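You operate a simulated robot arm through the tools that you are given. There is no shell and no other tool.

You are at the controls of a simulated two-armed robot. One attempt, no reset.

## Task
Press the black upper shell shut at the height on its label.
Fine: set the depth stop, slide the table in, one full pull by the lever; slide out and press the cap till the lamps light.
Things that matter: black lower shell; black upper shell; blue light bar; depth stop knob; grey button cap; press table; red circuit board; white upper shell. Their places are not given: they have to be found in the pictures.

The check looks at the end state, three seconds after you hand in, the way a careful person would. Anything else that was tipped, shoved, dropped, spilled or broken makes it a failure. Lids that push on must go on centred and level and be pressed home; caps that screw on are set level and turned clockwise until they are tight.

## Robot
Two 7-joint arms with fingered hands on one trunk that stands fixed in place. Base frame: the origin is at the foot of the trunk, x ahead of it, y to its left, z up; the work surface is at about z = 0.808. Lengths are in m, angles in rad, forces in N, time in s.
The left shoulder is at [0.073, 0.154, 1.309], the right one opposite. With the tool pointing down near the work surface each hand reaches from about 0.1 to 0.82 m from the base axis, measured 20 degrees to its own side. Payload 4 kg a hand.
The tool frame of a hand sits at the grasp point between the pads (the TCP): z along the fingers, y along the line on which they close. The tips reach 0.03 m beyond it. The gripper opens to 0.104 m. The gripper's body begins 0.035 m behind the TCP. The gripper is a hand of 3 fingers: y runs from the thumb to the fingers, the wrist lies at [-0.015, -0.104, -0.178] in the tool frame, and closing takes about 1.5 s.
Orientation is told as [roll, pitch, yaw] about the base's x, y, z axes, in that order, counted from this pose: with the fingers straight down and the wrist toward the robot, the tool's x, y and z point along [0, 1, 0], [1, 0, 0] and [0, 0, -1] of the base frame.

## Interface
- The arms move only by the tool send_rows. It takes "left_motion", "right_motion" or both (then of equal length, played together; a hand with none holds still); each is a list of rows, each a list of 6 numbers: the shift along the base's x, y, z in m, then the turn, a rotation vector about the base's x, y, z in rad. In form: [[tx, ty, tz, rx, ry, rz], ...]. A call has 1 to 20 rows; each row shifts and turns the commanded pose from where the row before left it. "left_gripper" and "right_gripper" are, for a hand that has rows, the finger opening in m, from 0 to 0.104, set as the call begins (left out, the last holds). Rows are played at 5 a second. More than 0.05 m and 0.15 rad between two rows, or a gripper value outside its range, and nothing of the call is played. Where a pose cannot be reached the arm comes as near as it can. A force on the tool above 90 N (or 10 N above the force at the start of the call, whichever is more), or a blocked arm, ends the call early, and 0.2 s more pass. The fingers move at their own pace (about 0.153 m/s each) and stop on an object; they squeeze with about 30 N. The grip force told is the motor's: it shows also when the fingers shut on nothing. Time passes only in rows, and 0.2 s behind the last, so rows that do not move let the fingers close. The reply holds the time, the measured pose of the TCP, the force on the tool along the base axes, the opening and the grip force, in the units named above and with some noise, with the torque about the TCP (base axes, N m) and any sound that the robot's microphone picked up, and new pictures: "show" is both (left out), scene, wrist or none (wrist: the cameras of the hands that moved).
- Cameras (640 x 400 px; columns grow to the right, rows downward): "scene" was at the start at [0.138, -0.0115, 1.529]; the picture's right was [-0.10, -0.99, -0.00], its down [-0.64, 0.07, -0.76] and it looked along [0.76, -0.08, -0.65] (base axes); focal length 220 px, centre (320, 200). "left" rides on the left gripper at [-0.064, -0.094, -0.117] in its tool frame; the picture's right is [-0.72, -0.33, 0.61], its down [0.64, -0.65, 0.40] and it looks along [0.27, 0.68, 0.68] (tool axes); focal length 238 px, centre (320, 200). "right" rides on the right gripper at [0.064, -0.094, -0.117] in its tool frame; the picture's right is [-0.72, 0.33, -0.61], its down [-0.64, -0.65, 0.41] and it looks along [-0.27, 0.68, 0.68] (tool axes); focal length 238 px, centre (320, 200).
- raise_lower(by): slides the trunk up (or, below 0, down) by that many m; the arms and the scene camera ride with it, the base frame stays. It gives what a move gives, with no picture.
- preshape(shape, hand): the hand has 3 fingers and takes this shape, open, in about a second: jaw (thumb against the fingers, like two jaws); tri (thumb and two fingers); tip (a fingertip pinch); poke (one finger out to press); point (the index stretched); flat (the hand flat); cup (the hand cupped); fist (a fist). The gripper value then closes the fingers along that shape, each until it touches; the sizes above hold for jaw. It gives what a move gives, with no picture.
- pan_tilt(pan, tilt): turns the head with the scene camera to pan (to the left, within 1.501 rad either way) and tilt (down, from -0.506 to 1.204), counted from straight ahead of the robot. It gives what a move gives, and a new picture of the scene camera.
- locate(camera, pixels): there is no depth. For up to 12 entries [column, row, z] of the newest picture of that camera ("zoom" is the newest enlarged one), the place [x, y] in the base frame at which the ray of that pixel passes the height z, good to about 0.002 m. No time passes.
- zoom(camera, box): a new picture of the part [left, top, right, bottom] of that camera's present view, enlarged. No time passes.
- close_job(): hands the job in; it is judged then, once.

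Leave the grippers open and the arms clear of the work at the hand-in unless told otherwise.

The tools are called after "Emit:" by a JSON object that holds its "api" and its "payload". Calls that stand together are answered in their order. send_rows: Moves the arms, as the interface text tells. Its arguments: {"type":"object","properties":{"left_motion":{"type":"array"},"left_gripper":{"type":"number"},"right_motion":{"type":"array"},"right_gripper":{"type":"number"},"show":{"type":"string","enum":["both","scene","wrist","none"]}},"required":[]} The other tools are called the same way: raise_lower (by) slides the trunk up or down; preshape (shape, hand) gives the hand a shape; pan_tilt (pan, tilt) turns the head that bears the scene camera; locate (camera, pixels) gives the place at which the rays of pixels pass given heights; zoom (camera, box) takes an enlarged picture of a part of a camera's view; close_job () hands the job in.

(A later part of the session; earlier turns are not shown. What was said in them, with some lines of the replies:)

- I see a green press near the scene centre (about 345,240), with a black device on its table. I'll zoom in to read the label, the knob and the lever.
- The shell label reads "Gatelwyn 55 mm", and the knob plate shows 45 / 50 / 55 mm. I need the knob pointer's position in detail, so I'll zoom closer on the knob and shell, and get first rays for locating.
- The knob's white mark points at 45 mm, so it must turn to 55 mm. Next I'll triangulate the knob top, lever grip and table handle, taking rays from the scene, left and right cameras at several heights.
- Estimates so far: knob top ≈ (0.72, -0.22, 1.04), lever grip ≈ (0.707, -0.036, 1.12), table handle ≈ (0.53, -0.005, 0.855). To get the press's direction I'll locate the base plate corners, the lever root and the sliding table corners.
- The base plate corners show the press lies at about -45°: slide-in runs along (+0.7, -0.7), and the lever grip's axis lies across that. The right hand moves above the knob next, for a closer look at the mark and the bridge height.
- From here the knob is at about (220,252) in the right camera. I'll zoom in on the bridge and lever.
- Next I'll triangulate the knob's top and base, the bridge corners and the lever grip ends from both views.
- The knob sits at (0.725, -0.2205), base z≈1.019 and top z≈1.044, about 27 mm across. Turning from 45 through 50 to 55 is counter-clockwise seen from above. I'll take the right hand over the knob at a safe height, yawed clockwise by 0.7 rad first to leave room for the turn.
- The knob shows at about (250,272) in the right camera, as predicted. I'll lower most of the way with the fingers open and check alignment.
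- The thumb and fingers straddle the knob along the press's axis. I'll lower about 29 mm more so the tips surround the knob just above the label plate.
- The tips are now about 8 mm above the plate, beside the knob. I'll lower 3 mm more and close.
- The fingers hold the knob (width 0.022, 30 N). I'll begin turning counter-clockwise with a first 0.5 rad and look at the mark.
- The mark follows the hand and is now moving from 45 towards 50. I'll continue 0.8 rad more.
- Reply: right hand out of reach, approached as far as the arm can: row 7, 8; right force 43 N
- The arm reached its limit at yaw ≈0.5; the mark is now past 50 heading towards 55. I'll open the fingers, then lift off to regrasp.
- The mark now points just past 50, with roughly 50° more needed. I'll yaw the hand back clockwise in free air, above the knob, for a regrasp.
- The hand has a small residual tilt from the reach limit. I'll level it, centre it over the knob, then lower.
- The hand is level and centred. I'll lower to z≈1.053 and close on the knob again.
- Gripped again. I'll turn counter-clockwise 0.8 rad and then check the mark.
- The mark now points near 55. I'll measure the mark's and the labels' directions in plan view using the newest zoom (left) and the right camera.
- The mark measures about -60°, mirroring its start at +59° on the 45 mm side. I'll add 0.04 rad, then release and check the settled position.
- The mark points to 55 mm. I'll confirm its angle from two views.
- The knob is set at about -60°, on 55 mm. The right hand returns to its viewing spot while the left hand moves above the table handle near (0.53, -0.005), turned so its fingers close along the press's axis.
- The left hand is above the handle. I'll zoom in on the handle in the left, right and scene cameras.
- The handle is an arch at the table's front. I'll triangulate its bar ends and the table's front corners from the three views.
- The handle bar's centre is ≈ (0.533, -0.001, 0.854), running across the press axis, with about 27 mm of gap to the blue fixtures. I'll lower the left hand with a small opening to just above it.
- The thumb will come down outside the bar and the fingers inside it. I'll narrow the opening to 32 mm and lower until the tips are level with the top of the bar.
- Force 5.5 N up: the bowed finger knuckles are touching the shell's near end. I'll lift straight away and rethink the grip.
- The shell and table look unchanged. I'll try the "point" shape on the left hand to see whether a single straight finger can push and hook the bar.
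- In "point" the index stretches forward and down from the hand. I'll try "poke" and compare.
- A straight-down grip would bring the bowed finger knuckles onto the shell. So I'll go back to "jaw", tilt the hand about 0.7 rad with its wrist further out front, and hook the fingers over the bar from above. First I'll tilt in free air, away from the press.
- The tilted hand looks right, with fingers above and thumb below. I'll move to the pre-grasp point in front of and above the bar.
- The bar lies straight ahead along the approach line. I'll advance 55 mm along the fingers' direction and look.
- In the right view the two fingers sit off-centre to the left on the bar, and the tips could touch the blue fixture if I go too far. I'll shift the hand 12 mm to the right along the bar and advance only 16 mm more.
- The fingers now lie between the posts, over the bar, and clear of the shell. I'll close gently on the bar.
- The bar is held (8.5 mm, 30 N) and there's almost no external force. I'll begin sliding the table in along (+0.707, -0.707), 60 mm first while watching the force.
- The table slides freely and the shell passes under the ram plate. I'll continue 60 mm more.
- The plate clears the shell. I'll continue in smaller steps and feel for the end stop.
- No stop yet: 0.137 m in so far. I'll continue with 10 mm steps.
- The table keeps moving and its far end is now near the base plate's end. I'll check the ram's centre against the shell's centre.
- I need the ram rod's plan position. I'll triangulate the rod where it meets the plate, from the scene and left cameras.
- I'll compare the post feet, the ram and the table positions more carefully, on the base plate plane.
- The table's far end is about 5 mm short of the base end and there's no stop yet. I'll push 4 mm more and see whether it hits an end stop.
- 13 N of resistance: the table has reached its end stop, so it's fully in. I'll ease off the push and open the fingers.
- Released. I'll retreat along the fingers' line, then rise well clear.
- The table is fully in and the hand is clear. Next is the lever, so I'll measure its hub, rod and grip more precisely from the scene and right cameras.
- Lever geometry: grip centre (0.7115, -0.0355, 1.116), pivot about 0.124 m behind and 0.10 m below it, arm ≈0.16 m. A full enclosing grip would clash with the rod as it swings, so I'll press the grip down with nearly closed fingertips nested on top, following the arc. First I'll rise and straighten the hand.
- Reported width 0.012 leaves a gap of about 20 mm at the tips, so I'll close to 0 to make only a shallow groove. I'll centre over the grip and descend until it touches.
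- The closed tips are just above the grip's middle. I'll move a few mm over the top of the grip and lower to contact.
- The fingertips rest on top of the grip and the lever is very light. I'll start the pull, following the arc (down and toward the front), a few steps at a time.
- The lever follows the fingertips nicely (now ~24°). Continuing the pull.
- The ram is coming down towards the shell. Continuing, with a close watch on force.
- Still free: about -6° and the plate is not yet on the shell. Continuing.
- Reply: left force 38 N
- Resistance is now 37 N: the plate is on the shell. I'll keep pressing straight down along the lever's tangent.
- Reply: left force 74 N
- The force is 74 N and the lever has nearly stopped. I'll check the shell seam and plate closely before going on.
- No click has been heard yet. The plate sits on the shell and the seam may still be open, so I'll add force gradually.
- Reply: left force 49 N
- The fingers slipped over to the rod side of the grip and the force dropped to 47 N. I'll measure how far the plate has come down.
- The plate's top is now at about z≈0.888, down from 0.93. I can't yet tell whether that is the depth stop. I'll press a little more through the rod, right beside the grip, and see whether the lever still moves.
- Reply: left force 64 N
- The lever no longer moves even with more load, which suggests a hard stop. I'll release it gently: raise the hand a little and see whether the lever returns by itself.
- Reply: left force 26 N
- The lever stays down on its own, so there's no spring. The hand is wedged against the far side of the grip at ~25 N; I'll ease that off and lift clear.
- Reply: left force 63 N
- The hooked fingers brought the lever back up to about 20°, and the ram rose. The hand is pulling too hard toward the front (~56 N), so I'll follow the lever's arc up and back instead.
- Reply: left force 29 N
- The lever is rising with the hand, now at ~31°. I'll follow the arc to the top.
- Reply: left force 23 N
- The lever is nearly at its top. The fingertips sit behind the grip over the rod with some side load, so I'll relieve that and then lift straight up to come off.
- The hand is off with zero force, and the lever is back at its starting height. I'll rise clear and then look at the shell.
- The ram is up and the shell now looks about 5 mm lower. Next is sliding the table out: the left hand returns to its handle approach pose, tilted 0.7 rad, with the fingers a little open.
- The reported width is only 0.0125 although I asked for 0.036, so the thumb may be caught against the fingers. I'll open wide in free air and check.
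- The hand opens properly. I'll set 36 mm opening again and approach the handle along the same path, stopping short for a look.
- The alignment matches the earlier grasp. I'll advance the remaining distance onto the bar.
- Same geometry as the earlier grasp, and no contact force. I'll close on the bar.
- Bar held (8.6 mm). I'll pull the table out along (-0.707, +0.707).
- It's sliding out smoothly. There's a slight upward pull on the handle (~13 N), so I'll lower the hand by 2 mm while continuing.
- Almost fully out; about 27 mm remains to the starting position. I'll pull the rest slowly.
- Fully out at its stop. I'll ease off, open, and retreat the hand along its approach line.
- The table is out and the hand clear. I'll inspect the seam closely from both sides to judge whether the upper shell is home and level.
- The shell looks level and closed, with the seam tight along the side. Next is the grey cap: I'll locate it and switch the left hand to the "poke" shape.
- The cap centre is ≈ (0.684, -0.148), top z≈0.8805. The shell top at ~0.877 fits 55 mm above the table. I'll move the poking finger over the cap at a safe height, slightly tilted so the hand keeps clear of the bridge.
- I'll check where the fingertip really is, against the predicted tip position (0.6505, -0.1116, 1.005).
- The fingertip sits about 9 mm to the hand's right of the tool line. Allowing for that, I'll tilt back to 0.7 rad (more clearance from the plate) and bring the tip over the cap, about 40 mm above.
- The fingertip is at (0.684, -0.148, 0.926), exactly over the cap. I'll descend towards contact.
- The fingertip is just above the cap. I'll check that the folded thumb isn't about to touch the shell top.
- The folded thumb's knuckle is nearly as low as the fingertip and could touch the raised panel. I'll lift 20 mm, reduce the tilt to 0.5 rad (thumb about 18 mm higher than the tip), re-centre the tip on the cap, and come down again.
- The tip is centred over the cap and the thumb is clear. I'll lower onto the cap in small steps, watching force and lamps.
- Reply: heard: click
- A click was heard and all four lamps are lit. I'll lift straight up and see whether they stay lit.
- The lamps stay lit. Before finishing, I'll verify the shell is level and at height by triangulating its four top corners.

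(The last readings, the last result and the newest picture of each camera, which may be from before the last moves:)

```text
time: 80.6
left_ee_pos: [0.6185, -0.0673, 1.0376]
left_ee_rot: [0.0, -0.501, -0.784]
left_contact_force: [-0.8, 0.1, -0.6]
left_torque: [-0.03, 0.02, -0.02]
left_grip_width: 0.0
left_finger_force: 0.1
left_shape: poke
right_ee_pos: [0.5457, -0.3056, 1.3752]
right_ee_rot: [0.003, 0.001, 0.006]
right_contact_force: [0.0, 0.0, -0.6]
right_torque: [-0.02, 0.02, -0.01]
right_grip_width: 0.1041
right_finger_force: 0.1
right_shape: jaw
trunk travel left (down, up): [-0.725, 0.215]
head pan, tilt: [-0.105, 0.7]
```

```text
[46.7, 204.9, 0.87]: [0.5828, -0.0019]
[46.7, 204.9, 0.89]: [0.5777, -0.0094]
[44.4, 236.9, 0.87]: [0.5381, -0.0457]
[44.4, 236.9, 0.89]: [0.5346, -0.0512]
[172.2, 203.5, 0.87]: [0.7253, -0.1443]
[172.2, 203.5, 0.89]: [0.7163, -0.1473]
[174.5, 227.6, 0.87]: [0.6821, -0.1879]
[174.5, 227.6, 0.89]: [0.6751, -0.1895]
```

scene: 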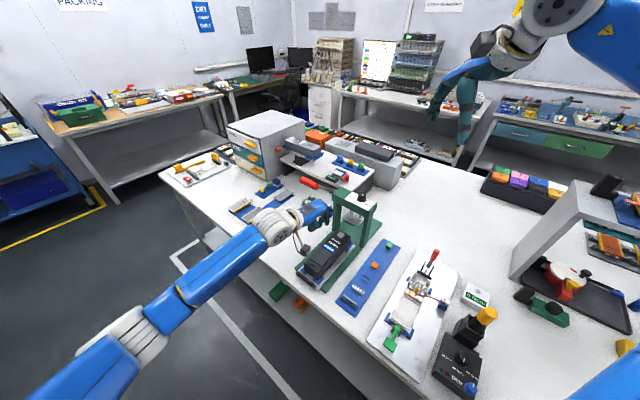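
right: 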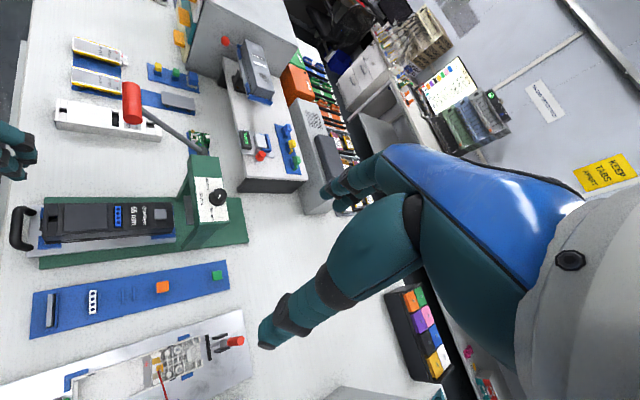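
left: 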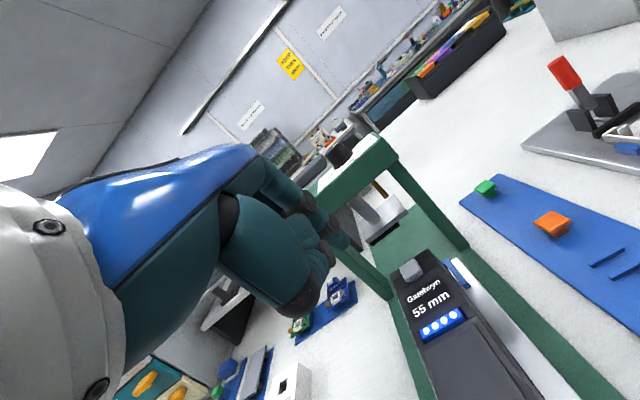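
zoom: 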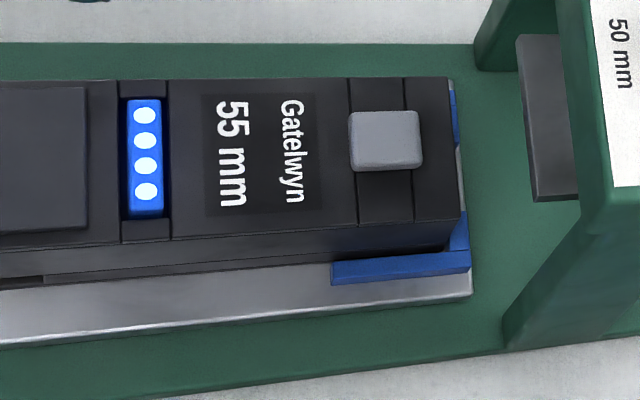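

The corners average z≈0.872 and agree to within measurement error, so the shell is level and about 52–55 mm above the table. I'll withdraw the left arm to its starting area and open the hand.

Emit:
{"api": "send_rows", "payload": {"left_motion": [[-0.02, 0.02, 0.02, 0, 0, 0], [-0.021, 0.0235, 0.027, 0.044, 0.044, 0], [-0.021, 0.0235, 0.027, 0.044, 0.044, 0], [-0.021, 0.0235, 0.027, 0.044, 0.044, 0], [-0.021, 0.0235, 0.027, 0.044, 0.044, 0], [-0.015, 0.0235, 0.03, 0.044, 0.044, 0.06], [-0.01, 0.0235, 0.03, 0.044, 0.044, 0.06], [-0.005, 0.0235, 0.03, 0.044, 0.044, 0.06], [0, 0.02, 0.03, 0.044, 0.044, 0.06]], "show": "none"}}

Emit:
{"api": "preshape", "payload": {"shape": "jaw", "hand": "left"}}

Emit:
{"api": "send_rows", "payload": {"left_motion": [[0, 0, 0, 0, 0, 0], [0, 0, 0, 0, 0, 0]], "left_gripper": 0.104}}

Emit:
{"api": "zoom", "payload": {"camera": "scene", "box": [230, 160, 430, 310]}}

Emit:
{"api": "zoom", "payload": {"camera": "right", "box": [0, 60, 260, 280]}}

```text
time: 82.6
left_ee_pos: [0.4842, 0.134, 1.2866]
left_ee_rot: [0.031, -0.002, -0.546]
left_contact_force: [0.3, -1.0, -0.4]
left_torque: [0.03, 0.03, -0.04]
left_grip_width: 0.0
left_finger_force: 0.2
left_shape: poke
right_ee_pos: [0.5483, -0.3084, 1.3736]
right_ee_rot: [0.004, 0.003, 0.008]
right_contact_force: [-0.7, 0.1, 0.3]
right_torque: [0.02, 0.02, -0.02]
right_grip_width: 0.1038
right_finger_force: 0.0
right_shape: jaw
trunk travel left (down, up): [-0.725, 0.215]
head pan, tilt: [-0.105, 0.7]
```

```text
time: 83.5
left_ee_pos: [0.4849, 0.1339, 1.2851]
left_ee_rot: [0.03, -0.004, -0.548]
left_contact_force: [-0.1, -0.2, -0.2]
left_torque: [0.0, 0.03, -0.02]
left_grip_width: 0.1037
left_finger_force: 0.0
left_shape: jaw
right_ee_pos: [0.548, -0.3086, 1.373]
right_ee_rot: [0.004, 0.004, 0.008]
right_contact_force: [0.8, 0.4, 1.6]
right_torque: [-0.01, 0.01, -0.01]
right_grip_width: 0.1041
right_finger_force: 0.0
right_shape: jaw
trunk travel left (down, up): [-0.725, 0.215]
head pan, tilt: [-0.105, 0.7]
```

```text
time: 84.1
left_ee_pos: [0.4865, 0.1351, 1.2854]
left_ee_rot: [0.031, -0.003, -0.547]
left_contact_force: [-0.3, 1.1, -0.5]
left_torque: [0.0, 0.02, 0.03]
left_grip_width: 0.1041
left_finger_force: 0.0
left_shape: jaw
right_ee_pos: [0.548, -0.3089, 1.3734]
right_ee_rot: [0.002, 0.002, 0.006]
right_contact_force: [0.2, 0.0, 0.2]
right_torque: [0.0, 0.03, -0.03]
right_grip_width: 0.1038
right_finger_force: 0.0
right_shape: jaw
trunk travel left (down, up): [-0.725, 0.215]
head pan, tilt: [-0.105, 0.7]
```

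scene: 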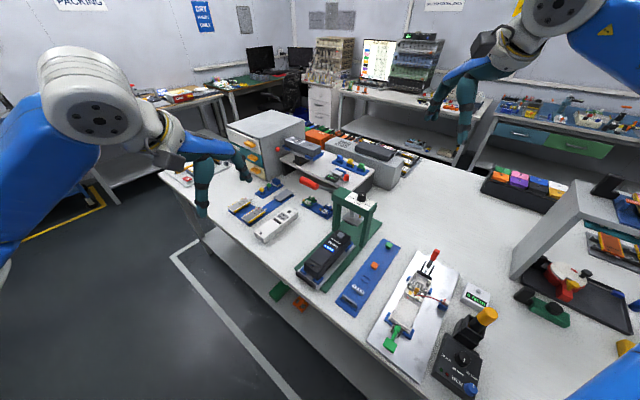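
left: 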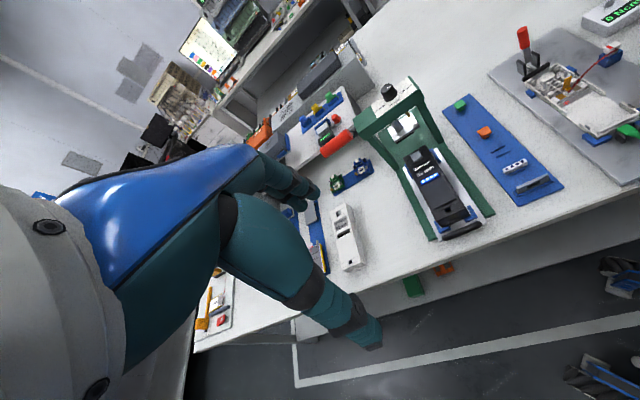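

```text
2.67 times, centred on (330, 235) of scene
```

zoom: 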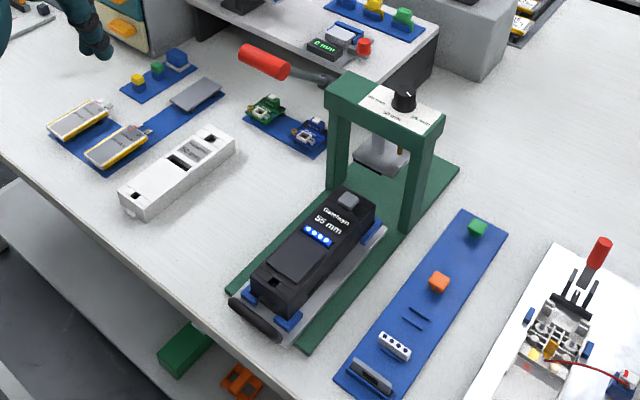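

```text
1.82 times, centred on (130, 170) of right
```

zoom: 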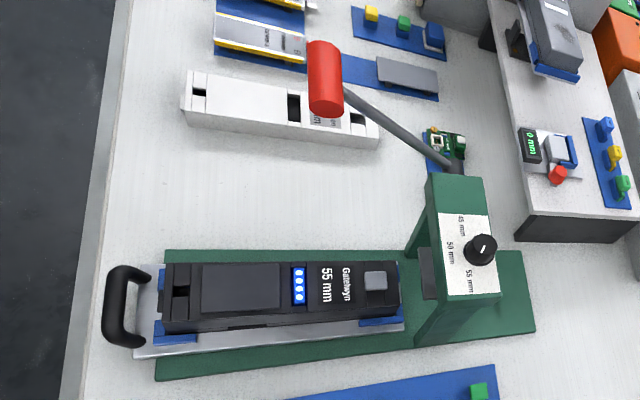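

Final state: the shell is pressed shut on the table, which is slid out, and all four lamps are lit. The knob is on 55 mm, the lever is up, the other items are undisturbed, and both hands are open and clear. Handing in.

Emit:
{"api": "close_job", "payload": {}}

```text
The job is handed in.
```

I pressed the black upper shell shut with the depth stop at 55 mm, the height on its label, and handed the job in. I don't have the judge's verdict.

- **Depth stop:** the knob went from 45 mm to 55 mm. Its mark measured about 60° on the 55 mm side, mirroring where it started on the 45 mm side.
- **Pull:** with the table fully in, I pulled the lever down until it stopped moving. My fingertips slipped off the grip at the bottom, at about 74 N. I then pushed on the rod with up to about 63 N and the lever did not move further, which I took as the depth stop. No click was heard during the pull.
- **Lever:** it had no spring return, so I lifted it back up by hand.
- **Shell:** after sliding out, the top measured about 52–55 mm above the table, and its corners agreed to within measurement error. From the camera pictures I can't tell a millimetre or two of difference.
- **Lamps:** pressing the cap gave a click and lit all four lamps, and they stayed lit after I let go.

Earlier, while first trying to grip the table handle, my fingers touched the near end of the shell with about 5 N. I backed off and it looked unmoved.

At hand-in the table was out, the lever was up, and both hands were open and clear of the work. Nothing else on the bench looked disturbed.
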